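You operate a simulated robot arm through the tools that you are given. There is no shell and no other tool.

Carry out the task below with a simulated robot arm. There is one attempt and no reset: what you move stays moved.

## Task
Switch the black cart lever off. Put the brass plug from the top of the steel table on the yellow square. Fetch the rubber wedge from the taped area of the steel bench and set it on the middle shelf of the red cart. Put the blue brush on the top of the tool bench. Take the yellow sleeve on the middle shelf of the red cart and put it away on the top of the tool bench. Take the silver ring from the middle shelf of the red cart and leave it on the clear corner of the steel bench. Push the left bench drawer shut. Take the 2-3 steel sleeve from the clear part of the wooden table and put it on the steel plate there. Lift the bin lid open. The order is free. The black cart lever goes to its stop.

The check looks at the end state, three seconds after you hand in, the way a careful person would. Anything else that was tipped, shoved, dropped, spilled or broken makes it a failure. Lids that push on must go on centred and level and be pressed home; caps that screw on are set level and turned clockwise until they are tight.

## Robot
A 7-joint arm with a two-finger parallel gripper on a trunk, on a base that moves. Base frame: it is fixed to the floor where the robot stands at the start and does not move with it; the origin is under the middle of the robot, x ahead of it, y to its left, z up. Units: m, degrees, N and s.
It reaches about 0.906 m from its shoulder. Its first joint turns from -166.0 to 166.0 degrees. Places, roughly: bin lid [-5.1, -2.4, 0.6]; black cart lever [0.4, 0, 0.8]; blue brush (3x3x12 cm) [-2.2, 0.3, 0.8]; brass plug (4x3x4 cm) [-0.5, -0.8, 0.5]; clear corner of the steel bench (22x22 cm) [-0.46, 1.44, 0.8]; left bench drawer [-3.4, -2.7, 0.7]; middle shelf of the red cart [-2.2, -1.6, 0.4]; rubber wedge (11x7x6 cm) [-0.6, 1, 0.8]; silver ring (5x5x2 cm) [-2.3, -1.6, 0.4]; steel plate [-4.25, 1.75, 1]; steel sleeve [-4.25, 2, 1]; top of the tool bench [-3.8, -2.8, 0.9]; yellow sleeve (6x6x6 cm) [-2.6, -1.6, 0.4]; yellow square (15x15 cm) [-1.12, 1.66, 0.8]. Payload 3.43 kg.
Tool frame: the origin (TCP) lies between the finger pads and is the grasp point; the fingertips stand 0.03 m ahead of it; z points along the fingers, y is the line along which they close. Largest opening 0.094 m; finger width 0.028, thickness 0.01; the body of the gripper, 0.05 by 0.096 m, starts 0.055 m behind the TCP.
Orientation is that of the tool frame in the base frame, as a unit quaternion [w, x, y, z]. With the fingers straight down and closing along the base's y, the tool's x points along the base's -x, its y along +y and its z along -z.

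## Interface
- The arm moves only by the tool send_rows. Its argument "steps" is one flat list of numbers, 7 for each row, row after row: the shift along the base's x, y, z in m, then the turn, a rotation vector about the base's x, y, z in degrees, then the gripper command, from -1 (fully open) to 1 (shut), values between in proportion. In form: [x, y, z, wx, wy, wz, claw, x, y, z, wx, wy, wz, claw, ...]. A call has 1 to 20 rows; each row shifts and turns the commanded pose from where the row before left it. A row lasts 0.2 s, in which the tool goes at most 0.05 m and 8.6 degrees; a call with a longer step from one row to the next is refused whole, and so is a gripper value outside its range. Where a pose cannot be reached the arm comes as near as it can. A force on the tool above 40 N (or 10 N above the force at the start of the call, whichever is more), or a blocked arm, ends the call early, and 0.2 s more pass. Each finger travels about 0.108 m/s and halts on what it meets, pressing with about 22 N; the grip force reading is that of the motor and also rises with nothing between the fingers. The clock runs only during rows and for 0.2 s after the last one: add rows that do not move to give the fingers time. It gives the time, the measured TCP pose, the force on the tool (base axes), the opening and the grip force at its end, in the units of the frame above (readings bear some noise), with the torque about the TCP (base axes, N m) and any sound that the robot's microphone picked up, and new pictures: "show" is both (left out), scene, wrist or none.
- Cameras (640 x 400 px; columns grow to the right, rows downward): "scene" is now at [-0.3615, 0.2273, 1.2133]; the picture's right is [0.00, -0.86, -0.50], its down [-0.36, -0.47, 0.81] and it looks along [-0.93, 0.18, -0.31] (base axes); focal length 214 px, centre (320, 200). "wrist" rides on the gripper at [0.076, 0.014, -0.103] in the tool frame; the picture's right is [-0.18, 0.98, 0.00], its down [-0.75, -0.14, -0.64] and it looks along [-0.63, -0.12, 0.77] (tool axes); focal length 243 px, centre (320, 200). There is no depth. A picture from a camera that has moved, and an enlarged one, comes with that camera's place and axes in the base frame and with its lens.
- lift_body(by): moves the trunk up (or, below 0, down) by that many m; the arm and the scene camera ride with it, the base frame stays. It gives what a move gives, with no picture.
- drive_base(legs): drives the robot by 1 to 6 legs, each [ahead, left, turn to the left] in m, m and degrees, along the robot's own axes; the way and the turn of a leg run together, so that a leg with both is an arc; at most 1.5 m and 180 degrees a leg. The arm and the cameras ride along, it lands a little off, and it stops where it bumps. It gives what a move gives, and a new picture of the scene camera.
- turn_head(pan, tilt): turns the head with the scene camera to pan (to the left, within 80 degrees either way) and tilt (down, from -29 to 69), counted from straight ahead of the robot. It gives what a move gives, and a new picture of the scene camera.
- zoom(camera, box): a new picture of the part [left, top, right, bottom] of that camera's present view, enlarged. No time passes.
- job_done(): hands the job in; it is judged then, once.

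Places have to be worked out from the pictures, the camera data and where the tool is seen. Open the gripper and draw the arm clear of the work before you hand the job in, unless the task says otherwise.

The tools are called after ">>>" by a JSON object that holds its "fn" and its "kwargs". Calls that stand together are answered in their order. send_rows: Moves the arm, as the interface text tells. Its arguments: {"type":"object","properties":{"steps":{"type":"array"},"show":{"type":"string","enum":["both","scene","wrist","none"]}},"required":["steps"]} The other tools are called the same way: lift_body (by) moves the trunk up or down; drive_base (legs) drives the base; turn_head (pan, tilt) turns the head that bears the scene camera; zoom (camera, box) takes an enlarged picture of a part of a camera's view; job_done () hands the job in.

At the start:

```text
time: 0.0
ee_pos: [-0.3719, 0.1993, 1.1301]
tcp_rot: [0.0, 0.0, 1.0, 0.0]
force: [-0.4, 0.2, -0.1]
ft_torque: [-0.01, 0.0, -0.02]
finger_gap: 0.0942
grip_force: 0.0
trunk travel left (down, up): [-0.275, 0.315]
robot x, y, heading: [0.0008, -0.0032, -0.2]
head pan, tilt (commanded): [30.1, 68.8]
```

scene: 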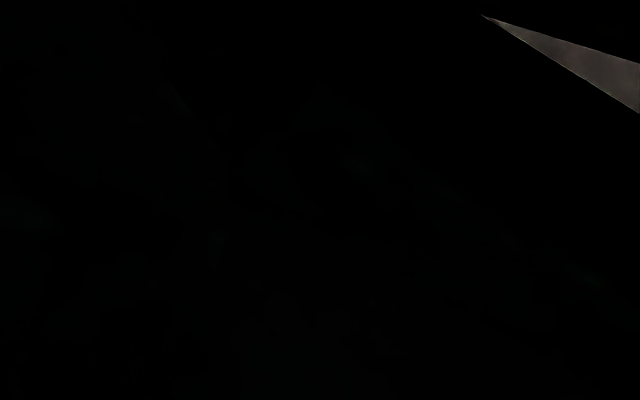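
wrist: 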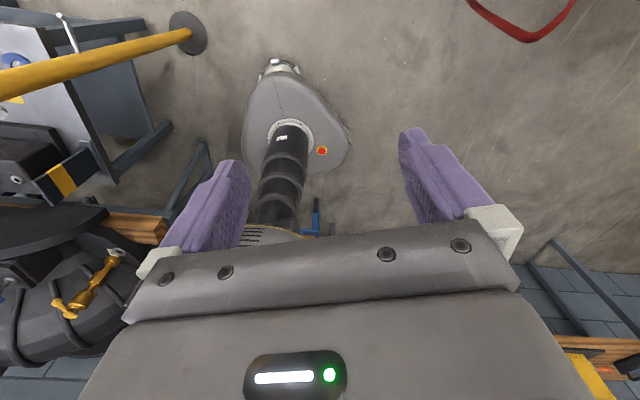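

The scene picture is nearly black (the head camera appears blocked by the arm), so I turn the head to look straight ahead and see where things are.

>>> {"fn": "turn_head", "kwargs": {"pan": 0, "tilt": 20}}

```text
time: 1.2
ee_pos: [-0.3709, 0.1987, 1.1304]
tcp_rot: [0.0, 0.0, 1.0, 0.0]
force: [-0.4, -0.3, 0.5]
ft_torque: [0.01, -0.01, 0.02]
finger_gap: 0.094
grip_force: 0.0
trunk travel left (down, up): [-0.275, 0.315]
robot x, y, heading: [-0.0014, -0.0011, 0.0]
head pan, tilt (commanded): [0.0, 20.0]
camera scene: at [-0.2941, 0.1993, 1.1685], right [0.0, -1.0, 0.0], down [-0.94, 0.0, 0.34], along [-0.34, 0.0, -0.94], focal length 214 px, centre (320, 200)
```

scene: 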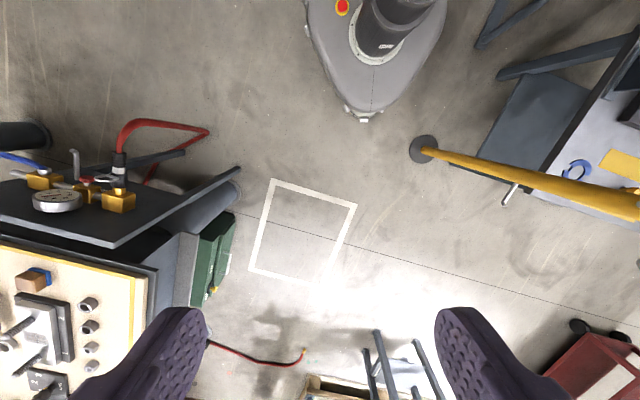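

The scene camera now looks nearly straight down from close to the tool, so I suspect the head rides on the arm's end. I test with a small tool move and see whether the scene camera moves with it.

>>> {"fn": "send_rows", "kwargs": {"steps": [0, 0.03, 0.02, 0, 0, -8, -1, 0, 0.03, 0.02, 0, 0, -8, -1, 0, 0, 0, 0, 0, 0, -1], "show": "both"}}

>>> {"fn": "turn_head", "kwargs": {"pan": 0, "tilt": -25}}

```text
time: 2.0
ee_pos: [-0.3734, 0.2584, 1.1705]
tcp_rot: [0.0, 0.14, 0.99, 0.0]
force: [-0.1, 0.3, 1.1]
ft_torque: [-0.01, 0.0, -0.02]
finger_gap: 0.0938
grip_force: 0.0
trunk travel left (down, up): [-0.275, 0.315]
robot x, y, heading: [-0.0002, 0.0009, -0.2]
head pan, tilt (commanded): [0.0, 20.0]
camera scene: at [-0.2987, 0.2376, 1.2083], right [-0.28, -0.96, 0.0], down [-0.9, 0.26, 0.34], along [-0.33, 0.09, -0.94], focal length 214 px, centre (320, 200)
camera wrist: at [-0.4423, 0.2926, 1.2717], right [0.45, 0.89, 0.0], down [0.68, -0.34, 0.64], along [0.57, -0.29, -0.77], focal length 243 px, centre (320, 200)
```

scene: 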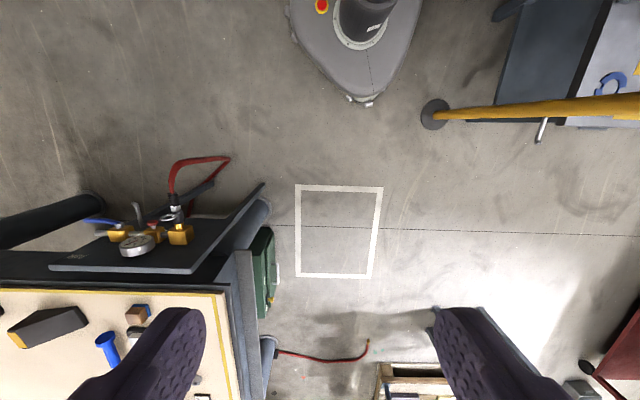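
wrist: 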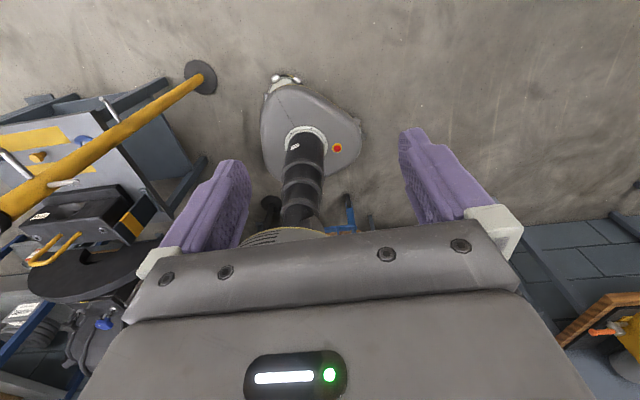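

```text
time: 3.1
ee_pos: [-0.373, 0.2586, 1.1701]
tcp_rot: [0.0, 0.138, 0.99, 0.0]
force: [0.0, -0.5, -0.2]
ft_torque: [0.04, -0.01, 0.02]
finger_gap: 0.0939
grip_force: 0.1
trunk travel left (down, up): [-0.275, 0.315]
robot x, y, heading: [-0.0009, 0.0009, -0.3]
head pan, tilt (commanded): [0.0, -25.0]
camera scene: at [-0.2334, 0.219, 1.2302], right [-0.28, -0.96, 0.0], down [-0.87, 0.25, -0.42], along [0.41, -0.12, -0.91], focal length 214 px, centre (320, 200)
```

scene: 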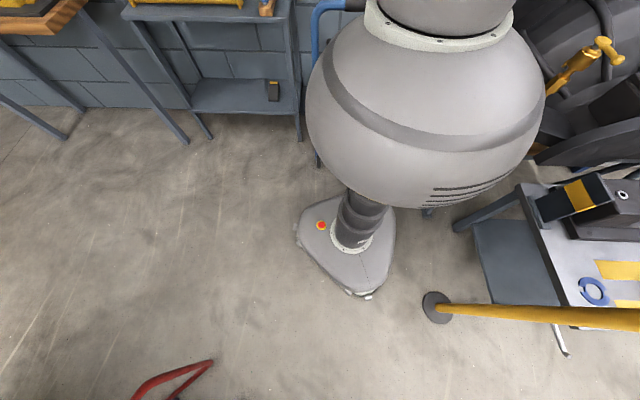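

Both cameras ride on the gripper. I swing the tool around the left side toward the front at the same height, keeping the default orientation, and stop short of the cart to look.

>>> {"fn": "send_rows", "kwargs": {"steps": [0.029, 0.0376, 0, 0, 0, 8, -1, 0.0328, 0.0343, 0, 0, 0, 8, -1, 0.0362, 0.0307, 0, 0, 0, 0, -1, 0.0392, 0.0268, 0, 0, 0, 0, -1, 0.0418, 0.0225, 0, 0, 0, 0, -1, 0.0439, 0.018, 0, 0, 0, 0, -1, 0.0456, 0.0133, 0, 0, 0, 0, -1, 0.0467, 0.0085, 0, 0, 0, 0, -1, 0.0474, 0.0036, 0, 0, 0, 0, -1, 0.0475, -0.0014, 0, 0, 0, 0, -1, 0.0471, -0.0064, 0, 0, 0, 0, -1, 0.0461, -0.0112, 0, 0, 0, 0, -1, 0.0447, -0.016, 0, 0, 0, 0, -1, 0.0428, -0.0206, 0, 0, 0, 0, -1, 0.0404, -0.025, 0, 0, 0, 0, -1], "show": "both"}}

```text
time: 6.3
ee_pos: [0.2611, 0.3728, 1.1709]
tcp_rot: [-0.001, 0.0, 1.0, 0.0]
force: [0.0, -0.1, -0.1]
ft_torque: [0.01, 0.0, -0.01]
finger_gap: 0.0939
grip_force: 0.0
trunk travel left (down, up): [-0.275, 0.315]
robot x, y, heading: [0.0012, -0.0015, 0.1]
head pan, tilt (commanded): [0.0, -25.0]
camera scene: at [0.4065, 0.373, 1.2303], right [0.0, -1.0, 0.0], down [-0.91, 0.0, -0.42], along [0.42, 0.0, -0.91], focal length 214 px, centre (320, 200)
camera wrist: at [0.1851, 0.3858, 1.2718], right [0.18, 0.98, 0.0], down [0.75, -0.14, 0.64], along [0.63, -0.12, -0.77], focal length 243 px, centre (320, 200)
```

scene: 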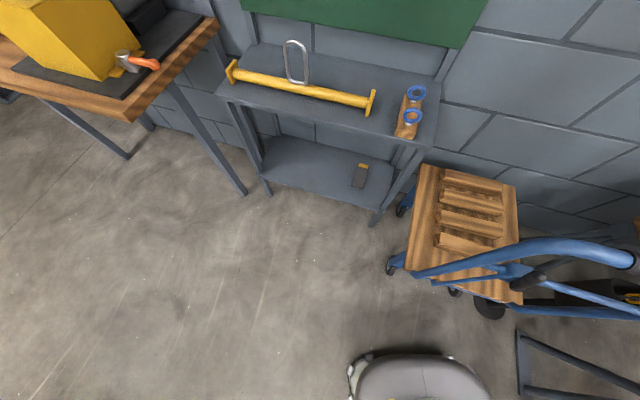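
wrist: 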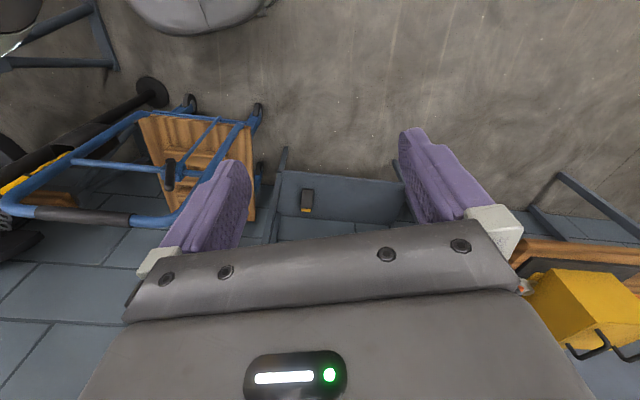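

The cart with a wooden deck and blue handle is ahead-right. I pan the head to the right to see the cart and its lever better.

>>> {"fn": "turn_head", "kwargs": {"pan": -45, "tilt": 0}}

>>> {"fn": "zoom", "kwargs": {"camera": "scene", "box": [160, 100, 480, 300]}}

```text
time: 7.4
ee_pos: [0.2593, 0.3731, 1.1702]
tcp_rot: [0.0, 0.0, 1.0, 0.0]
force: [0.3, 0.1, -0.5]
ft_torque: [-0.01, -0.02, -0.01]
finger_gap: 0.0937
grip_force: 0.0
trunk travel left (down, up): [-0.275, 0.315]
robot x, y, heading: [-0.002, 0.0017, -0.0]
head pan, tilt (commanded): [-45.0, 0.0]
camera scene: at [0.3696, 0.3106, 1.2377], right [0.0, -0.71, 0.71], down [-1.0, 0.0, 0.0], along [0.0, -0.71, -0.71], focal length 214 px, centre (320, 200)
```

scene: 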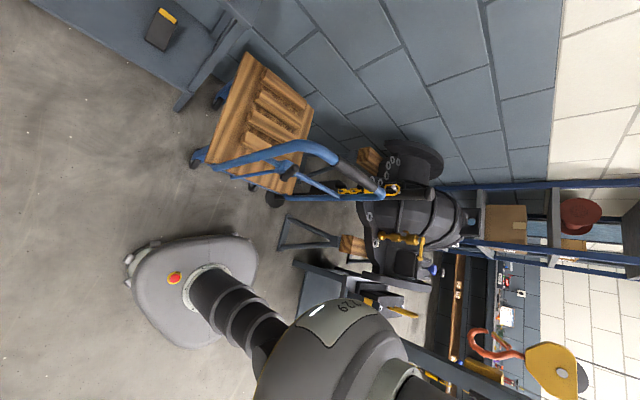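

```text
2.00 times, centred on (320, 200) of scene
camera zoom: at [0.3696, 0.3106, 1.2377], right [0.0, -0.71, 0.71], down [-1.0, 0.0, 0.0], along [0.0, -0.71, -0.71], focal length 429 px, centre (320, 200)
```

zoom: 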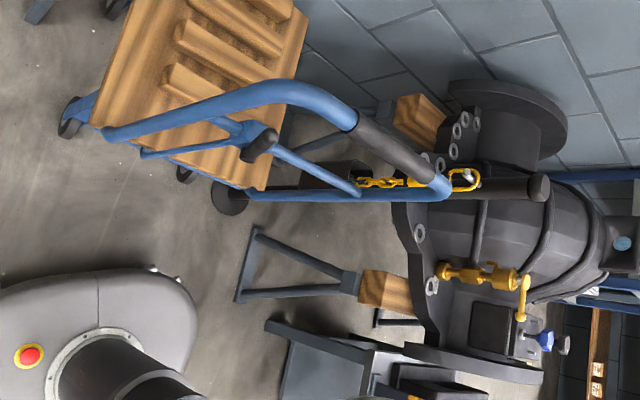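

The black knob on the short blue arm of the cart handle looks like the lever, at about [0.44, -0.02, 0.80]. I zoom in on it.

>>> {"fn": "zoom", "kwargs": {"camera": "scene", "box": [240, 140, 340, 203]}}

>>> {"fn": "turn_head", "kwargs": {"pan": -20, "tilt": -10}}

```text
6.35 times, centred on (290, 172) of scene
camera zoom: at [0.3696, 0.3106, 1.2377], right [0.0, -0.71, 0.71], down [-1.0, 0.0, 0.0], along [0.0, -0.71, -0.71], focal length 1362 px, centre (510, 381)
```

zoom: 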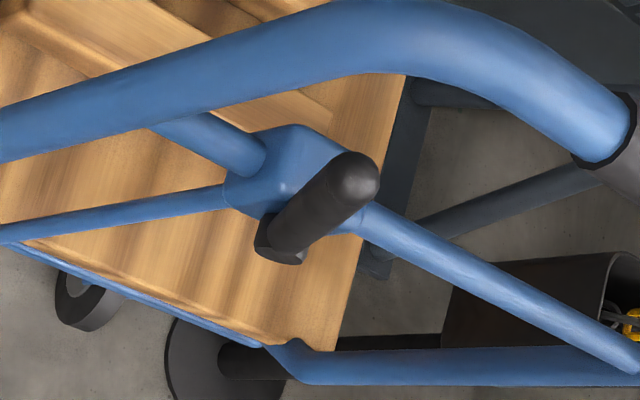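

```text
time: 8.3
ee_pos: [0.2608, 0.3734, 1.1703]
tcp_rot: [0.0, 0.0, 1.0, 0.0]
force: [0.3, -0.3, 0.2]
ft_torque: [0.0, 0.0, -0.04]
finger_gap: 0.0938
grip_force: 0.0
trunk travel left (down, up): [-0.275, 0.315]
robot x, y, heading: [-0.0003, -0.0036, -0.0]
head pan, tilt (commanded): [-20.0, -10.0]
camera scene: at [0.3848, 0.3452, 1.2221], right [0.0, -0.94, 0.34], down [-0.98, -0.06, -0.16], along [0.17, -0.34, -0.93], focal length 214 px, centre (320, 200)
```

scene: 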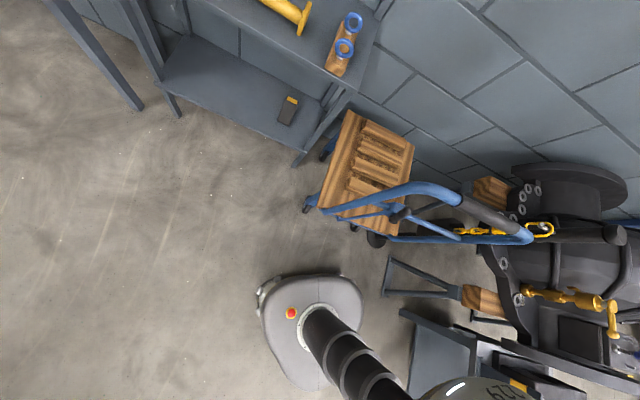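

The lever is a black stick on a blue box on the crossbar, facing the robot. I lower the tool on the left side of the cart to look at the lever more horizontally.

>>> {"fn": "send_rows", "kwargs": {"steps": [0, -0.01, -0.05, 0, 0, 0, -1, 0, -0.01, -0.05, 0, 0, 0, -1, 0, -0.01, -0.05, 0, 0, 0, -1, 0, -0.01, -0.05, 0, 0, 0, -1, 0, 0, -0.02, 0, 0, 0, -1], "show": "none"}}

>>> {"fn": "turn_head", "kwargs": {"pan": -55, "tilt": -10}}

>>> {"fn": "zoom", "kwargs": {"camera": "scene", "box": [240, 100, 400, 200]}}

```text
refused: row 1 steps farther than a row can; nothing moved
```

```text
time: 9.3
ee_pos: [0.2593, 0.3748, 1.1705]
tcp_rot: [0.001, 0.0, 1.0, 0.0]
force: [-0.2, -1.5, -1.0]
ft_torque: [0.03, 0.01, -0.01]
finger_gap: 0.094
grip_force: 0.0
trunk travel left (down, up): [-0.275, 0.315]
robot x, y, heading: [-0.0021, -0.0004, 0.3]
head pan, tilt (commanded): [-55.0, -10.0]
camera scene: at [0.3848, 0.3052, 1.2529], right [0.0, -0.57, 0.82], down [-0.98, -0.14, -0.1], along [0.17, -0.81, -0.57], focal length 214 px, centre (320, 200)
```

scene: 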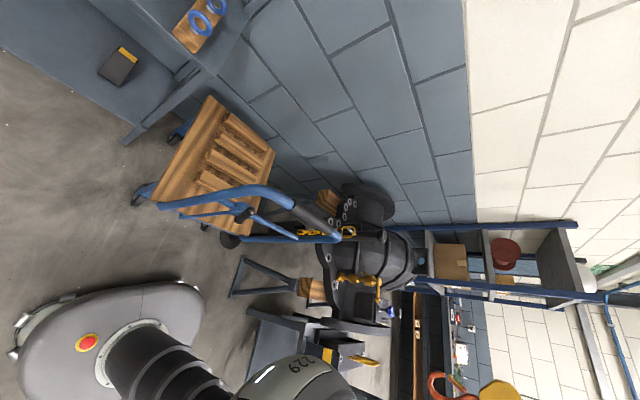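

```text
4.00 times, centred on (320, 150) of scene
camera zoom: at [0.3848, 0.3052, 1.2529], right [0.0, -0.57, 0.82], down [-0.98, -0.14, -0.1], along [0.17, -0.81, -0.57], focal length 858 px, centre (320, 400)
```

zoom: 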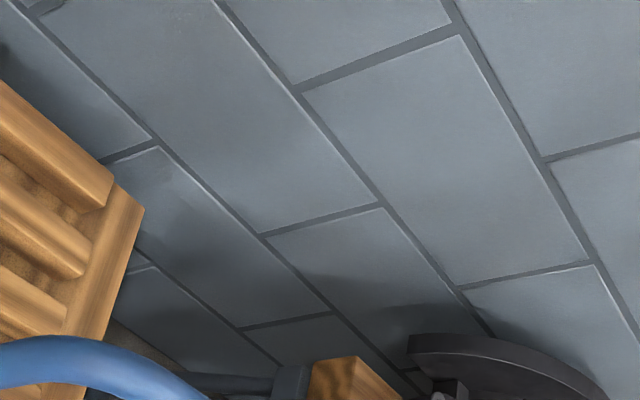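

The move was refused because combined steps exceeded 0.05 m. I resend with smaller steps, and then look at the lever.

>>> {"fn": "send_rows", "kwargs": {"steps": [0, 0, -0.049, 0, 0, 0, -1, 0, 0, -0.049, 0, 0, 0, -1, 0, 0, -0.049, 0, 0, 0, -1, 0, 0, -0.049, 0, 0, 0, -1, 0, 0, -0.03, 0, 0, 0, -1], "show": "scene"}}

```text
time: 10.5
ee_pos: [0.26, 0.3732, 0.9447]
tcp_rot: [0.0, -0.001, 1.0, 0.0]
force: [-0.1, 0.7, 0.6]
ft_torque: [0.01, -0.02, 0.01]
finger_gap: 0.0941
grip_force: 0.1
trunk travel left (down, up): [-0.275, 0.315]
robot x, y, heading: [-0.0018, -0.0045, 0.1]
head pan, tilt (commanded): [-55.0, -10.0]
camera scene: at [0.3855, 0.3043, 1.0276], right [0.0, -0.57, 0.82], down [-0.98, -0.14, -0.1], along [0.17, -0.81, -0.57], focal length 214 px, centre (320, 200)
```

scene: 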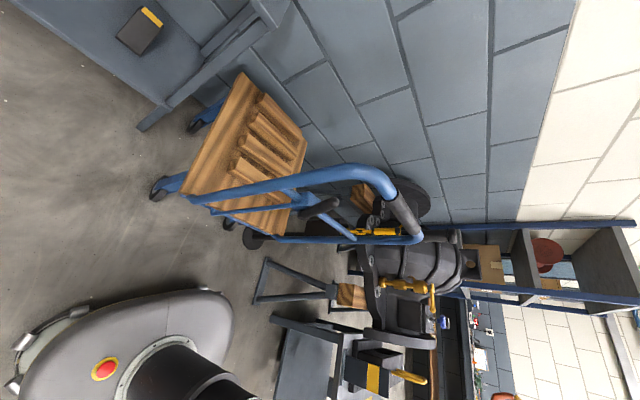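

>>> {"fn": "zoom", "kwargs": {"camera": "scene", "box": [240, 150, 400, 250]}}

```text
4.00 times, centred on (320, 200) of scene
camera zoom: at [0.3855, 0.3043, 1.0276], right [0.0, -0.57, 0.82], down [-0.98, -0.14, -0.1], along [0.17, -0.81, -0.57], focal length 858 px, centre (320, 200)
```

zoom: 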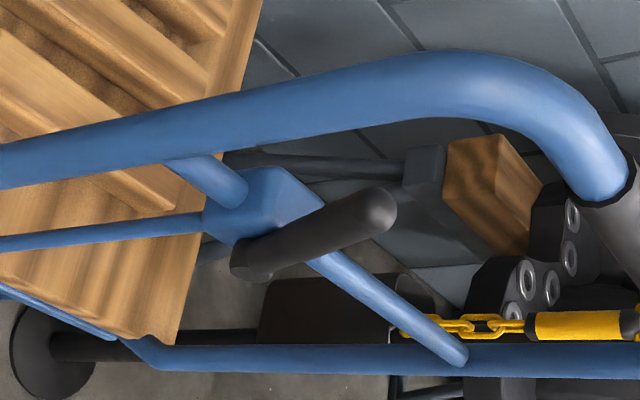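

The lever stick points upward with its pivot on the robot-facing side of the blue box, but I can't tell its on/off direction from here. I move the tool back (−x) and tilt it so the head can look at the lever from the robot side.

>>> {"fn": "send_rows", "kwargs": {"steps": [-0.03, 0, 0, -5.3, -5.3, 0, -1, -0.03, 0, 0, -5.3, -5.3, 0, -1, -0.03, 0, 0, -5.3, -5.3, 0, -1, -0.03, 0, 0, -5.3, -5.3, 0, -1, -0.03, 0, 0, -5.3, -5.3, 0, -1, -0.02, 0, 0, -5.3, -5.3, 0, -1], "show": "none"}}

>>> {"fn": "turn_head", "kwargs": {"pan": -20, "tilt": 0}}

```text
time: 11.9
ee_pos: [0.0891, 0.3738, 0.9449]
tcp_rot: [0.272, 0.001, 0.923, -0.271]
force: [0.1, 0.3, -0.4]
ft_torque: [0.03, -0.04, 0.01]
finger_gap: 0.0941
grip_force: 0.1
trunk travel left (down, up): [-0.275, 0.315]
robot x, y, heading: [0.0005, 0.0015, -0.1]
head pan, tilt (commanded): [-55.0, -10.0]
```

```text
time: 12.9
ee_pos: [0.0912, 0.3736, 0.9464]
tcp_rot: [0.27, 0.0, 0.924, -0.27]
force: [0.3, 0.5, -0.1]
ft_torque: [-0.02, -0.02, 0.02]
finger_gap: 0.094
grip_force: 0.1
trunk travel left (down, up): [-0.275, 0.315]
robot x, y, heading: [0.0036, -0.0001, -0.0]
head pan, tilt (commanded): [-20.0, 0.0]
camera scene: at [0.1569, 0.3869, 1.0486], right [-0.31, -0.63, 0.71], down [-0.85, -0.15, -0.5], along [0.42, -0.76, -0.49], focal length 214 px, centre (320, 200)
```

scene: 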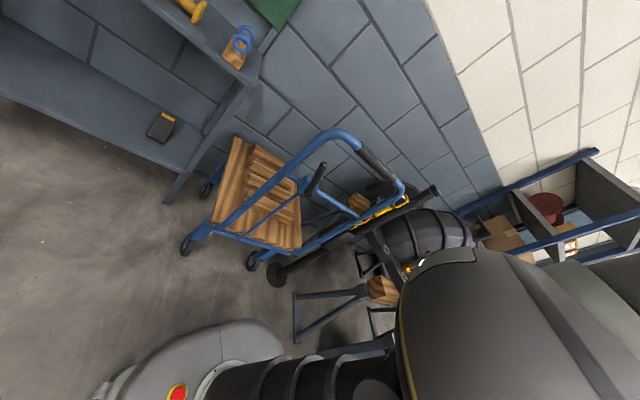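

>>> {"fn": "zoom", "kwargs": {"camera": "scene", "box": [260, 130, 420, 230]}}

```text
4.00 times, centred on (340, 180) of scene
camera zoom: at [0.1569, 0.3869, 1.0486], right [-0.31, -0.63, 0.71], down [-0.85, -0.15, -0.5], along [0.42, -0.76, -0.49], focal length 858 px, centre (240, 280)
```

zoom: 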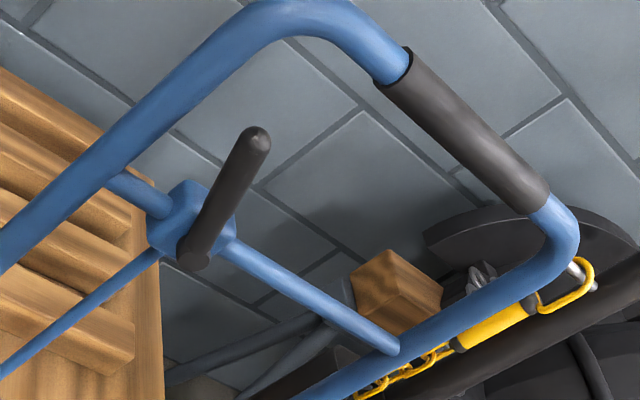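

The lever pivots near [0.43, -0.04, 0.74] with its tip at [0.44, 0.0, 0.845], leaning about 22° toward +y. I zoom in further to look for on/off markings.

>>> {"fn": "zoom", "kwargs": {"camera": "scene", "box": [292, 156, 332, 206]}}

>>> {"fn": "zoom", "kwargs": {"camera": "wrist", "box": [0, 0, 640, 400]}}

```text
8.00 times, centred on (312, 181) of scene
camera zoom: at [0.1569, 0.3869, 1.0486], right [-0.31, -0.63, 0.71], down [-0.85, -0.15, -0.5], along [0.42, -0.76, -0.49], focal length 1716 px, centre (384, 352)
```

zoom: 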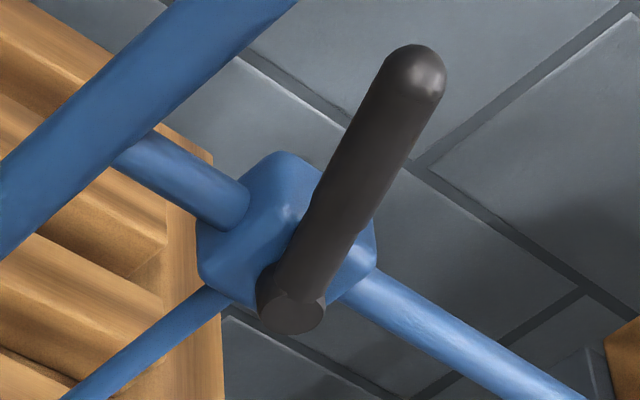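

```text
1.00 times, centred on (320, 200) of wrist (not enlarged: the box is as wide or as high as the picture)
camera zoom: at [-0.0237, 0.4255, 0.9713], right [0.3, 0.87, -0.4], down [0.3, 0.31, 0.9], along [0.9, -0.39, -0.17], focal length 243 px, centre (320, 200)
```

zoom: 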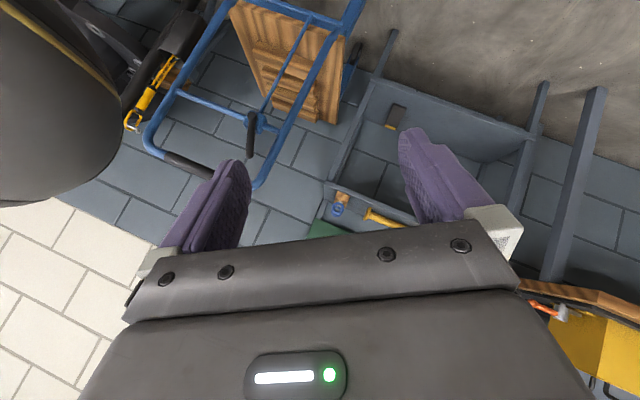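

The wrist camera sees the lever from the robot side (upside-down). I zoom there for any marks around the pivot.

>>> {"fn": "zoom", "kwargs": {"camera": "wrist", "box": [200, 80, 320, 180]}}

```text
4.00 times, centred on (260, 130) of wrist
camera zoom: at [-0.0237, 0.4255, 0.9713], right [0.3, 0.87, -0.4], down [0.3, 0.31, 0.9], along [0.9, -0.39, -0.17], focal length 970 px, centre (560, 480)
```

zoom: 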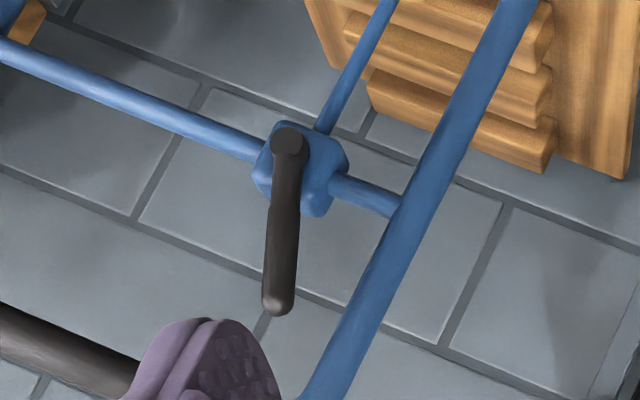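

No markings are visible; the lever now leans to +y, so the other position should be toward −y. I tilt the tool 45° forward, close the fingers and go to a spot just left (+y) of the lever.

>>> {"fn": "send_rows", "kwargs": {"steps": [0.035, -0.031, 0.005, 7.26, -3.0, 3.0, 1, 0.035, -0.031, 0.005, 7.26, -3.0, 3.0, 1, 0.035, -0.031, 0, 7.26, -3.0, 3.0, 1, 0.035, -0.031, 0, 7.26, -3.0, 3.0, 1, 0.035, -0.031, 0, 0, 0, 0, 1, 0.035, -0.031, 0, 0, 0, 0, 1, 0.035, -0.031, 0, 0, 0, 0, 1, 0.035, -0.031, 0, 0, 0, 0, 1, 0.035, -0.031, 0, 0, 0, 0, 1], "show": "scene"}}

>>> {"fn": "turn_head", "kwargs": {"pan": 0, "tilt": 0}}

```text
time: 14.9
ee_pos: [0.4045, 0.0945, 0.9533]
tcp_rot: [0.382, 0.0, 0.924, 0.0]
force: [-0.5, -0.1, -0.4]
ft_torque: [0.02, 0.01, 0.0]
finger_gap: 0.0
grip_force: 22.3
trunk travel left (down, up): [-0.275, 0.315]
robot x, y, heading: [-0.0008, -0.001, -0.0]
head pan, tilt (commanded): [-20.0, 0.0]
camera scene: at [0.4513, 0.0636, 1.0645], right [-0.24, -0.94, 0.24], down [-0.71, 0.0, -0.71], along [0.66, -0.34, -0.67], focal length 214 px, centre (320, 200)
```

scene: 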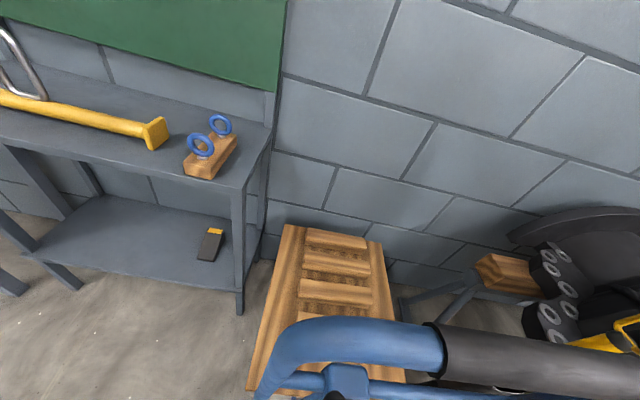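

```text
time: 15.8
ee_pos: [0.405, 0.096, 0.9532]
tcp_rot: [0.382, 0.0, 0.924, 0.0]
force: [0.0, 0.7, 0.2]
ft_torque: [-0.01, -0.02, 0.02]
finger_gap: 0.0
grip_force: 21.9
trunk travel left (down, up): [-0.275, 0.315]
robot x, y, heading: [0.0006, -0.0012, 0.1]
head pan, tilt (commanded): [0.0, 0.0]
camera scene: at [0.4543, 0.0957, 1.0607], right [0.0, -1.0, 0.0], down [-0.71, 0.0, -0.71], along [0.71, 0.0, -0.71], focal length 214 px, centre (320, 200)
```

scene: 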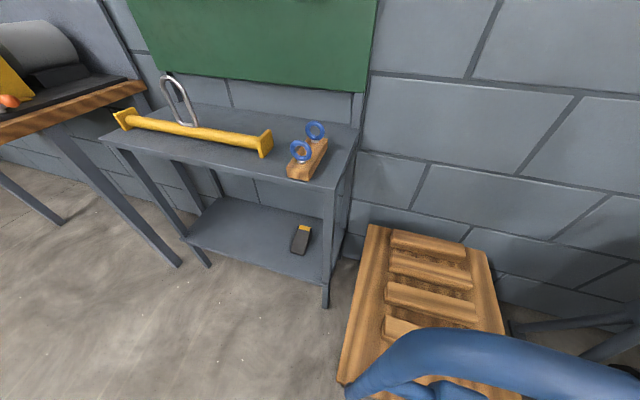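

The handle bend agrees with my estimate (about [0.49, 0.03, 0.87]). I tilt the head down to see the fingers and lever before moving down.

>>> {"fn": "turn_head", "kwargs": {"pan": -15, "tilt": 45}}

```text
time: 16.9
ee_pos: [0.4049, 0.0945, 0.955]
tcp_rot: [0.381, 0.0, 0.925, 0.0]
force: [-0.3, 0.3, -0.1]
ft_torque: [0.0, 0.04, 0.03]
finger_gap: 0.0
grip_force: 22.4
trunk travel left (down, up): [-0.275, 0.315]
robot x, y, heading: [0.0037, 0.0006, -0.2]
head pan, tilt (commanded): [-15.0, 45.0]
camera scene: at [0.396, 0.0747, 1.0187], right [-0.18, -0.97, 0.18], down [-0.98, 0.18, -0.02], along [-0.02, -0.18, -0.98], focal length 214 px, centre (320, 200)
```

scene: 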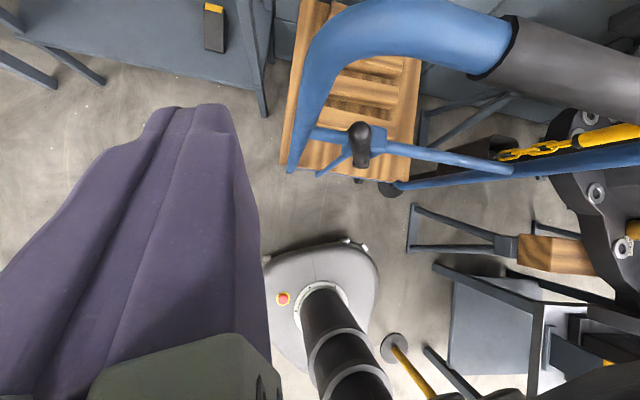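

I see the closed fingers and the lever knob. I lower the fingers beside the lever (on its +y side) without touching it.

>>> {"fn": "send_rows", "kwargs": {"steps": [0.002, -0.005, -0.041, 0, 0, 0, 1, 0.002, -0.005, -0.041, 0, 0, 0, 1, 0.003, -0.005, -0.041, 0, 0, 0, 1, 0, 0, 0, 0, 0, 0, 1], "show": "scene"}}

```text
time: 17.9
ee_pos: [0.4128, 0.0807, 0.8302]
tcp_rot: [0.382, 0.0, 0.924, 0.0]
force: [-0.8, 0.9, -0.8]
ft_torque: [-0.01, -0.01, -0.01]
finger_gap: 0.0003
grip_force: 21.9
trunk travel left (down, up): [-0.275, 0.315]
robot x, y, heading: [-0.0006, 0.0016, -0.1]
head pan, tilt (commanded): [-15.0, 45.0]
camera scene: at [0.4044, 0.0587, 0.8959], right [-0.18, -0.97, 0.18], down [-0.98, 0.18, -0.02], along [-0.02, -0.18, -0.98], focal length 214 px, centre (320, 200)
```

scene: 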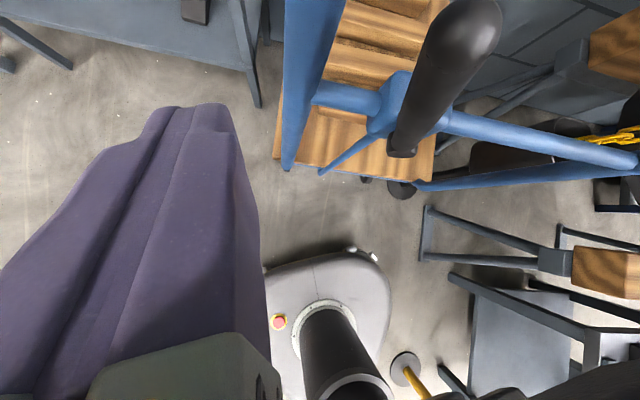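

The lever tip is at about [0.45, -0.01, 0.84]. I now push toward −y in small steps with the closed fingers.

>>> {"fn": "send_rows", "kwargs": {"steps": [0.008, -0.02, 0, 0, 0, 0, 1, 0, -0.02, 0, 0, 0, 0, 1, 0, -0.015, 0, 0, 0, 0, 1, 0, -0.015, 0, 0, 0, 0, 1, 0, -0.015, 0, 0, 0, 0, 1, 0, -0.015, 0, 0, 0, 0, 1, 0, -0.015, 0, 0, 0, 0, 1], "show": "scene"}}

```text
time: 19.5
ee_pos: [0.4212, -0.0376, 0.8315]
tcp_rot: [0.382, 0.002, 0.924, -0.002]
force: [-0.1, 0.3, 0.3]
ft_torque: [0.02, -0.01, 0.0]
finger_gap: 0.0
grip_force: 22.2
trunk travel left (down, up): [-0.275, 0.315]
robot x, y, heading: [-0.0, -0.0011, -0.1]
head pan, tilt (commanded): [-15.0, 45.0]
camera scene: at [0.4128, -0.0584, 0.8964], right [-0.19, -0.97, 0.18], down [-0.98, 0.19, -0.02], along [-0.02, -0.18, -0.98], focal length 214 px, centre (320, 200)
```

scene: 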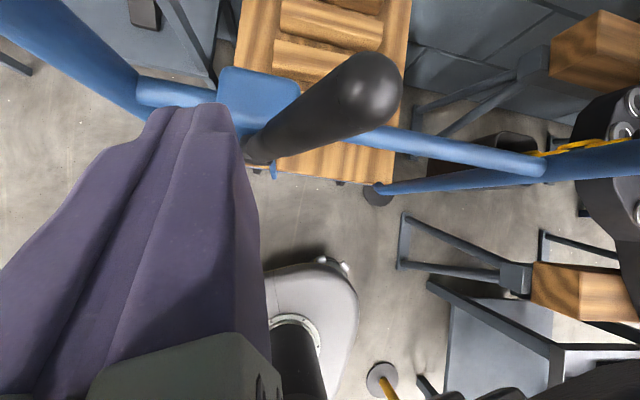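

The lever has moved over to the −y side and there is no contact force. I push on a little to confirm it's against its stop.

>>> {"fn": "send_rows", "kwargs": {"steps": [0, -0.01, 0, 0, 0, 0, 1, 0, -0.01, 0, 0, 0, 0, 1, 0, -0.01, 0, 0, 0, 0, 1, 0, -0.01, 0, 0, 0, 0, 1], "show": "scene"}}

```text
time: 20.5
ee_pos: [0.4215, -0.0748, 0.8316]
tcp_rot: [0.382, 0.0, 0.924, 0.0]
force: [-0.7, -0.1, -0.2]
ft_torque: [0.01, 0.01, 0.0]
finger_gap: 0.0005
grip_force: 22.2
trunk travel left (down, up): [-0.275, 0.315]
robot x, y, heading: [-0.0019, 0.0, -0.1]
head pan, tilt (commanded): [-15.0, 45.0]
camera scene: at [0.4113, -0.0964, 0.8968], right [-0.18, -0.97, 0.18], down [-0.98, 0.18, -0.02], along [-0.02, -0.18, -0.98], focal length 214 px, centre (320, 200)
```

scene: 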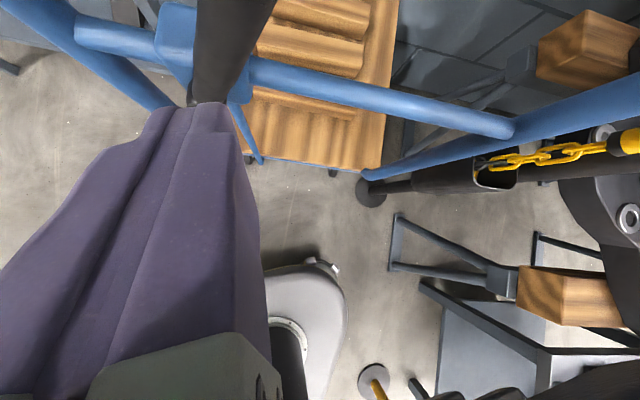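

Force remains near zero. I back off and raise the tool to see the lever's new position clearly.

>>> {"fn": "send_rows", "kwargs": {"steps": [-0.03, 0.02, 0.01, 0, 0, 0, 1, -0.02, 0.03, 0.03, 0, 0, 0, 1, 0, 0.02, 0.04, 0, 0, 0, 1, 0, 0.02, 0.04, 0, 0, 0, 1, 0, 0, 0, 0, 0, 0, 1], "show": "scene"}}

>>> {"fn": "zoom", "kwargs": {"camera": "scene", "box": [240, 0, 560, 200]}}

```text
time: 21.7
ee_pos: [0.3812, 0.0149, 0.9414]
tcp_rot: [0.382, 0.0, 0.924, -0.001]
force: [-0.6, 0.7, 0.1]
ft_torque: [0.01, 0.03, 0.0]
finger_gap: 0.0001
grip_force: 21.9
out of reach, approached as far as the arm can: row 4
trunk travel left (down, up): [-0.275, 0.315]
robot x, y, heading: [-0.0006, 0.0018, 0.1]
head pan, tilt (commanded): [-15.0, 45.0]
camera scene: at [0.3725, -0.0065, 1.0065], right [-0.18, -0.97, 0.18], down [-0.98, 0.18, -0.02], along [-0.02, -0.18, -0.98], focal length 214 px, centre (320, 200)
```

scene: 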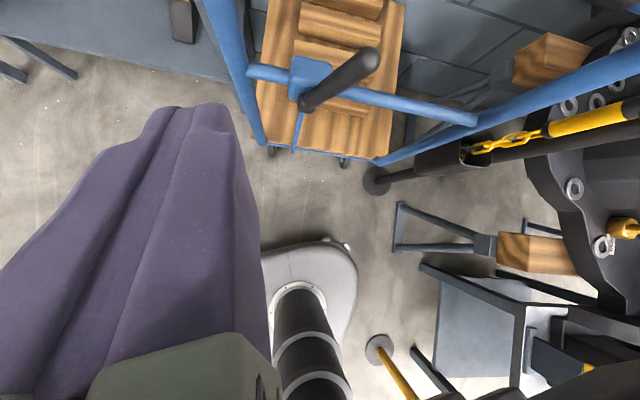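

```text
2.00 times, centred on (400, 100) of scene
camera zoom: at [0.3725, -0.0065, 1.0065], right [-0.18, -0.97, 0.18], down [-0.98, 0.18, -0.02], along [-0.02, -0.18, -0.98], focal length 429 px, centre (160, 400)
```

zoom: 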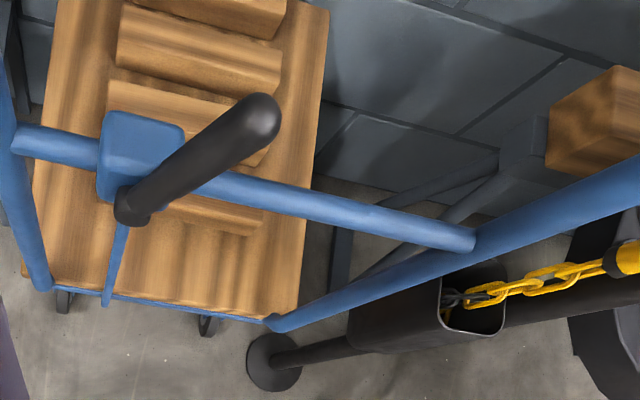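

The lever is now on the other side, but the cart itself may have rolled slightly. I return to the earlier viewpoint (TCP [0.405, 0.096, 0.953], pan/tilt 0) to compare the pictures directly.

>>> {"fn": "send_rows", "kwargs": {"steps": [0.012, 0.041, 0.006, 0, 0, 0, 1, 0.012, 0.04, 0.006, 0, 0, 0, 1, 0, 0, 0, 0, 0, 0, 1], "show": "none"}}

>>> {"fn": "turn_head", "kwargs": {"pan": 0, "tilt": 0}}

>>> {"fn": "turn_head", "kwargs": {"pan": -15, "tilt": 45}}

```text
time: 22.5
ee_pos: [0.406, 0.0938, 0.953]
tcp_rot: [0.381, 0.0, 0.924, 0.0]
force: [0.7, -0.2, 0.4]
ft_torque: [0.01, -0.03, 0.0]
finger_gap: 0.0001
grip_force: 21.9
trunk travel left (down, up): [-0.275, 0.315]
robot x, y, heading: [0.0015, -0.0008, 0.3]
head pan, tilt (commanded): [-15.0, 45.0]
```

```text
time: 23.6
ee_pos: [0.4063, 0.095, 0.9536]
tcp_rot: [0.382, 0.0, 0.924, 0.0]
force: [0.0, 0.1, 0.1]
ft_torque: [0.01, 0.0, 0.04]
finger_gap: 0.0001
grip_force: 21.3
trunk travel left (down, up): [-0.275, 0.315]
robot x, y, heading: [-0.0006, -0.0017, 0.1]
head pan, tilt (commanded): [0.0, 0.0]
camera scene: at [0.4555, 0.0954, 1.0606], right [0.0, -1.0, 0.0], down [-0.71, 0.0, -0.71], along [0.71, 0.0, -0.71], focal length 214 px, centre (320, 200)
```

scene: 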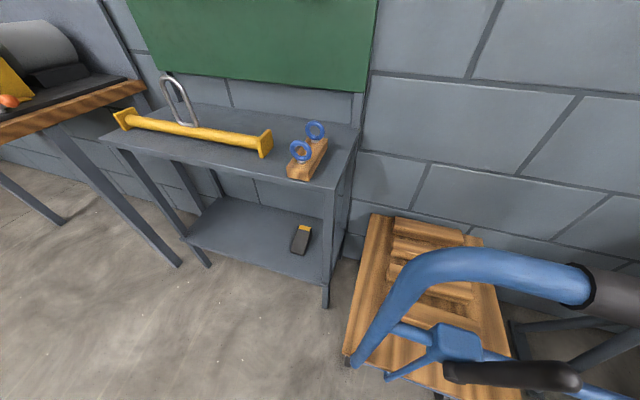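

```text
time: 24.7
ee_pos: [0.4061, 0.095, 0.9538]
tcp_rot: [0.382, -0.001, 0.924, 0.0]
force: [-0.1, 0.1, -0.8]
ft_torque: [0.04, -0.03, 0.01]
finger_gap: 0.0001
grip_force: 21.9
trunk travel left (down, up): [-0.275, 0.315]
robot x, y, heading: [0.0007, -0.0003, 0.1]
head pan, tilt (commanded): [-15.0, 45.0]
camera scene: at [0.3972, 0.0743, 1.0187], right [-0.18, -0.97, 0.18], down [-0.98, 0.18, -0.02], along [-0.02, -0.18, -0.98], focal length 214 px, centre (320, 200)
```

scene: 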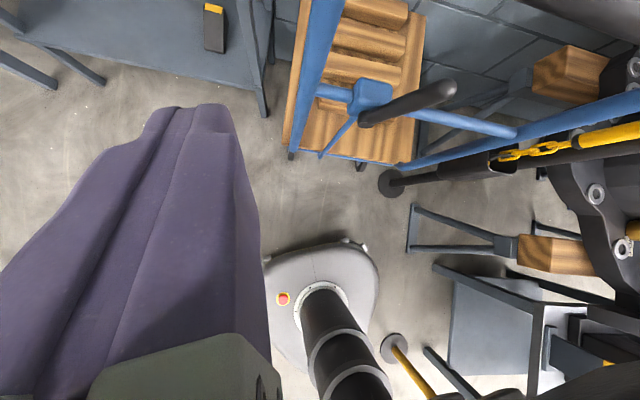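

Comparing views: the lever flipped from about +20° to −20°, but the cart rolled forward about 6.5 cm along its own axis (direction ≈ [0.95, -0.30]). I'll restore it by gently pulling the handle back; first I rise and look at the handle's top bar.

>>> {"fn": "send_rows", "kwargs": {"steps": [-0.02, -0.03, 0.03, 0, 3, 0, 1, -0.02, -0.03, 0.03, 0, 8, 0, 1, -0.01, -0.03, 0.03, 0, 8, 0, 1, 0, -0.03, 0.03, 0, 8, 0, 1, 0, -0.02, 0.03, 0, 8, 0, 1, 0, -0.02, 0.02, 0, 8, 0, 1, 0, 0, 0, 0, 0, 0, -1], "show": "none"}}

>>> {"fn": "turn_head", "kwargs": {"pan": -20, "tilt": 0}}

```text
time: 26.3
ee_pos: [0.3867, -0.0585, 1.1104]
tcp_rot: [0.017, -0.001, 1.0, 0.0]
force: [0.0, -0.9, 0.3]
ft_torque: [0.0, 0.03, -0.02]
finger_gap: 0.0814
grip_force: 0.1
out of reach, approached as far as the arm can: row 1, 2
trunk travel left (down, up): [-0.275, 0.315]
robot x, y, heading: [0.0026, 0.0012, -0.1]
head pan, tilt (commanded): [-15.0, 45.0]
```

```text
time: 27.4
ee_pos: [0.3867, -0.0575, 1.1104]
tcp_rot: [0.017, 0.001, 1.0, 0.0]
force: [-0.6, 0.0, 0.8]
ft_torque: [0.0, -0.02, -0.01]
finger_gap: 0.094
grip_force: 0.0
trunk travel left (down, up): [-0.275, 0.315]
robot x, y, heading: [-0.0012, -0.0008, 0.1]
head pan, tilt (commanded): [-20.0, 0.0]
camera scene: at [0.4948, -0.0882, 1.1605], right [-0.01, -0.94, 0.34], down [-1.0, 0.0, -0.03], along [0.03, -0.34, -0.94], focal length 214 px, centre (320, 200)
```

scene: 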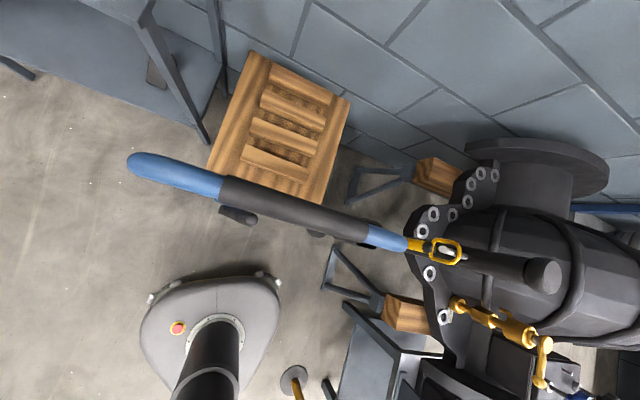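

The top grip bar runs from about [0.54, 0.01] to [0.44, -0.32] at z≈0.9, its middle near [0.492, -0.149]. I turn the tool so the fingers close across the bar and move above it.

>>> {"fn": "send_rows", "kwargs": {"steps": [0.012, -0.01, -0.005, 0, 0, 8.1, -1, 0.012, -0.01, -0.005, 0, 0, 8.1, -1, 0.012, -0.01, -0.005, 0, 0, 8.1, -1, 0.012, -0.01, -0.005, 0, 0, 8.1, -1, 0.012, -0.01, -0.005, 0, 0, 8.1, -1, 0.012, -0.01, -0.005, 0, 0, 8.1, -1, 0.012, -0.01, -0.005, 0, 0, 8.1, -1, 0.012, -0.01, -0.005, 0, 0, 8.1, -1, 0.009, -0.011, -0.01, 0, -2, 8.1, -1, 0, 0, 0, 0, 0, 0, -1], "show": "none"}}

>>> {"fn": "turn_head", "kwargs": {"pan": 0, "tilt": 25}}

```text
time: 29.6
ee_pos: [0.4923, -0.1489, 1.0604]
tcp_rot: [0.029, -0.595, 0.803, 0.001]
force: [0.1, 0.8, 0.9]
ft_torque: [0.01, -0.05, 0.02]
finger_gap: 0.0941
grip_force: 0.2
trunk travel left (down, up): [-0.275, 0.315]
robot x, y, heading: [-0.0006, -0.0017, 0.2]
head pan, tilt (commanded): [-20.0, 0.0]
```

```text
time: 30.5
ee_pos: [0.4915, -0.1484, 1.0597]
tcp_rot: [0.029, -0.594, 0.804, 0.001]
force: [0.1, -0.3, 0.0]
ft_torque: [0.03, 0.02, -0.02]
finger_gap: 0.0939
grip_force: 0.1
trunk travel left (down, up): [-0.275, 0.315]
robot x, y, heading: [-0.0026, -0.0002, 0.1]
head pan, tilt (commanded): [0.0, 25.0]
camera scene: at [0.5101, -0.0833, 1.1023], right [0.96, -0.29, 0.03], down [-0.28, -0.88, 0.38], along [-0.08, -0.37, -0.92], focal length 214 px, centre (320, 200)
```

scene: 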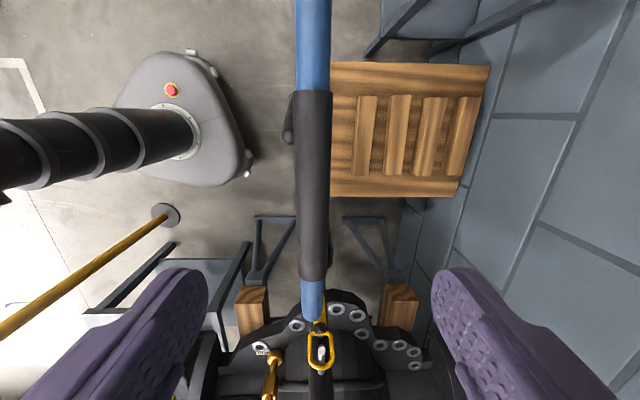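

The bar is centred between the fingers. I level the tool by 4° and descend around the grip bar, then close on it.

>>> {"fn": "send_rows", "kwargs": {"steps": [0, 0, -0.039, 0, 2, 0, -1, 0, 0, -0.039, 0, 2, 0, -1, 0, 0, -0.039, 0, 0, 0, -1, 0, 0, -0.038, 0, 0, 0, -1, 0, 0, 0, 0, 0, 0, -1], "show": "scene"}}

```text
time: 31.7
ee_pos: [0.4909, -0.1491, 0.9047]
tcp_rot: [0.0, -0.593, 0.805, 0.021]
force: [-0.2, -0.2, -1.4]
ft_torque: [0.02, -0.02, 0.0]
finger_gap: 0.0938
grip_force: 0.0
trunk travel left (down, up): [-0.275, 0.315]
robot x, y, heading: [-0.0011, 0.0001, 0.3]
head pan, tilt (commanded): [0.0, 25.0]
camera scene: at [0.5129, -0.0838, 0.9467], right [0.96, -0.29, -0.03], down [-0.26, -0.88, 0.4], along [-0.15, -0.37, -0.92], focal length 214 px, centre (320, 200)
```

scene: 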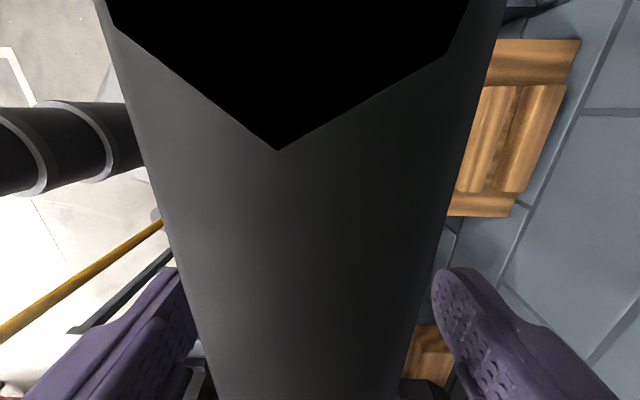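

The bar is between the fingers with no contact force. I close on it.

>>> {"fn": "send_rows", "kwargs": {"steps": [0, 0, 0, 0, 0, 0, 1, 0, 0, 0, 0, 0, 0, 1, 0, 0, 0, 0, 0, 0, 1], "show": "none"}}

```text
time: 32.5
ee_pos: [0.49, -0.1488, 0.9071]
tcp_rot: [0.0, -0.594, 0.804, 0.023]
force: [-12.0, 4.0, -0.1]
ft_torque: [-0.08, -0.04, -0.62]
finger_gap: 0.0355
grip_force: 22.2
trunk travel left (down, up): [-0.275, 0.315]
robot x, y, heading: [-0.0011, -0.0003, -0.3]
head pan, tilt (commanded): [0.0, 25.0]
```

I have the bar gripped (gap 35 mm). I pull the cart back along its own axis by about 6.5 cm in small steps.

>>> {"fn": "send_rows", "kwargs": {"steps": [-0.0095, 0.003, 0, 0, 0, 0, 1, -0.0095, 0.003, 0, 0, 0, 0, 1, -0.0095, 0.003, 0, 0, 0, 0, 1, -0.0095, 0.003, 0, 0, 0, 0, 1, -0.0095, 0.003, 0, 0, 0, 0, 1, -0.0095, 0.003, 0, 0, 0, 0, 1, 0, 0, 0, 0, 0, 0, 1], "show": "none"}}

```text
time: 34.1
ee_pos: [0.4352, -0.131, 0.9048]
tcp_rot: [0.001, -0.594, 0.804, 0.02]
force: [3.8, -1.6, 8.8]
ft_torque: [-0.32, 0.52, -0.45]
finger_gap: 0.0355
grip_force: 21.8
trunk travel left (down, up): [-0.275, 0.315]
robot x, y, heading: [-0.004, -0.0037, -0.1]
head pan, tilt (commanded): [0.0, 25.0]
```

Now I release, rise, and return to the comparison viewpoint to check the cart's position against the first picture.

>>> {"fn": "send_rows", "kwargs": {"steps": [0, 0, 0, 0, 0, 0, -1, 0, 0, 0, 0, 0, 0, -1, 0, 0, 0.048, 0, 0, 0, -1, 0, 0, 0.048, 0, 0, 0, -1, 0, 0, 0.048, 0, 0, 0, -1, -0.004, 0.025, 0, 0, 0, -8.1, 1, -0.004, 0.025, 0, 0, 0, -8.1, 1, -0.004, 0.025, 0, 0, 0, -8.1, 1, -0.004, 0.025, 0, 0, 0, -8.1, 1, -0.004, 0.025, 0, 0, 0, -8.1, 1, -0.004, 0.025, 0, 0, 0, -8.1, 1, -0.004, 0.025, 0, 0, 0, -8.1, 1, -0.002, 0.025, 0, 0, 0, -8.1, 1, 0, 0.026, 0, 0, 0, -8.1, 1, 0, 0, -0.015, 0, -8, 0, 1, 0, 0, -0.015, 0, -8, 0, 1, 0, 0, -0.02, 0, -8, 0, 1, 0, 0, -0.02, 0, -8, 0, 1, 0, 0, -0.02, 0, -7, 0, 1], "show": "none"}}

>>> {"fn": "turn_head", "kwargs": {"pan": 0, "tilt": 0}}

```text
time: 38.1
ee_pos: [0.4043, 0.097, 0.9597]
tcp_rot: [0.345, -0.005, 0.938, 0.016]
force: [0.1, -0.1, 0.4]
ft_torque: [0.0, 0.04, -0.02]
finger_gap: 0.0
grip_force: 21.7
trunk travel left (down, up): [-0.275, 0.315]
robot x, y, heading: [0.0022, -0.0011, 0.2]
head pan, tilt (commanded): [0.0, 25.0]
```

```text
time: 39.0
ee_pos: [0.4058, 0.0951, 0.9572]
tcp_rot: [0.345, -0.005, 0.938, 0.017]
force: [0.6, -0.6, 0.5]
ft_torque: [0.0, 0.01, -0.03]
finger_gap: 0.0
grip_force: 21.8
trunk travel left (down, up): [-0.275, 0.315]
robot x, y, heading: [0.0012, -0.0016, 0.1]
head pan, tilt (commanded): [0.0, 0.0]
camera scene: at [0.4624, 0.0949, 1.0621], right [0.02, -1.0, -0.03], down [-0.76, 0.0, -0.65], along [0.65, 0.03, -0.76], focal length 214 px, centre (320, 200)
```

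scene: 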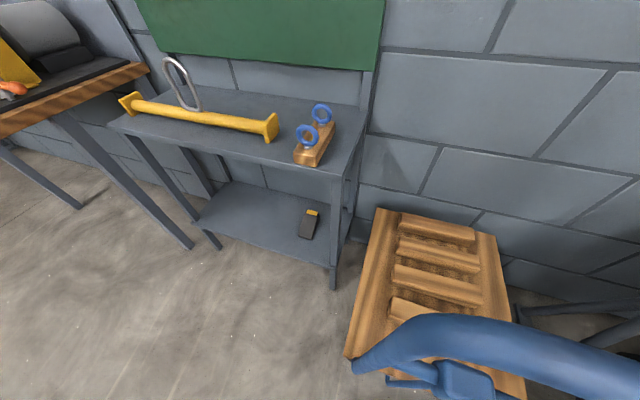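

The orientation is off by ~5° from the reference view; I correct it so the pictures compare directly.

>>> {"fn": "send_rows", "kwargs": {"steps": [0, 0, -0.003, -1.58, -4.62, -1.27, 1, 0, 0, 0, 0, 0, 0, 1], "show": "scene"}}

>>> {"fn": "turn_head", "kwargs": {"pan": -15, "tilt": 45}}

```text
time: 39.6
ee_pos: [0.4051, 0.0966, 0.9555]
tcp_rot: [0.384, 0.0, 0.923, -0.001]
force: [-0.1, -0.3, 0.2]
ft_torque: [0.0, 0.0, 0.01]
finger_gap: 0.0002
grip_force: 21.9
trunk travel left (down, up): [-0.275, 0.315]
robot x, y, heading: [-0.0006, -0.0014, -0.1]
head pan, tilt (commanded): [0.0, 0.0]
camera scene: at [0.4536, 0.0968, 1.0635], right [0.0, -1.0, 0.0], down [-0.71, 0.0, -0.71], along [0.71, 0.0, -0.71], focal length 214 px, centre (320, 200)
```

scene: 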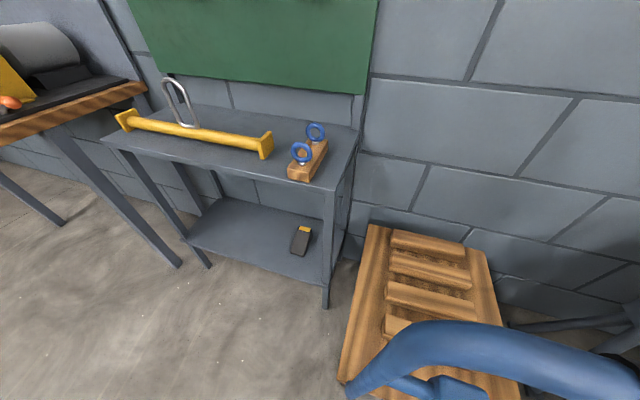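

```text
time: 40.7
ee_pos: [0.4045, 0.0956, 0.9559]
tcp_rot: [0.384, 0.0, 0.923, -0.001]
force: [-0.3, 0.3, -0.5]
ft_torque: [0.0, -0.06, 0.02]
finger_gap: 0.0001
grip_force: 22.2
trunk travel left (down, up): [-0.275, 0.315]
robot x, y, heading: [0.0017, 0.0004, -0.1]
head pan, tilt (commanded): [-15.0, 45.0]
camera scene: at [0.3956, 0.0756, 1.0214], right [-0.18, -0.97, 0.18], down [-0.98, 0.18, -0.02], along [-0.01, -0.18, -0.98], focal length 214 px, centre (320, 200)
```

scene: 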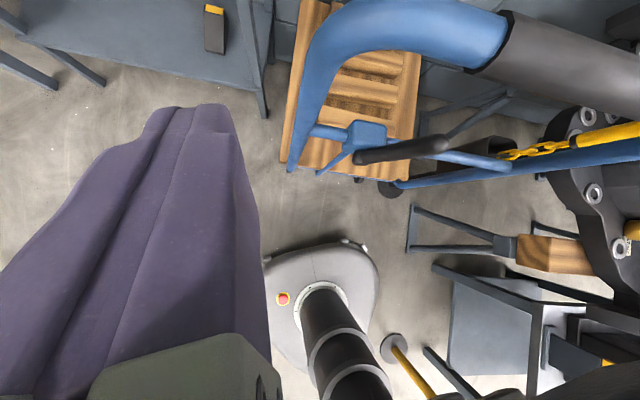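

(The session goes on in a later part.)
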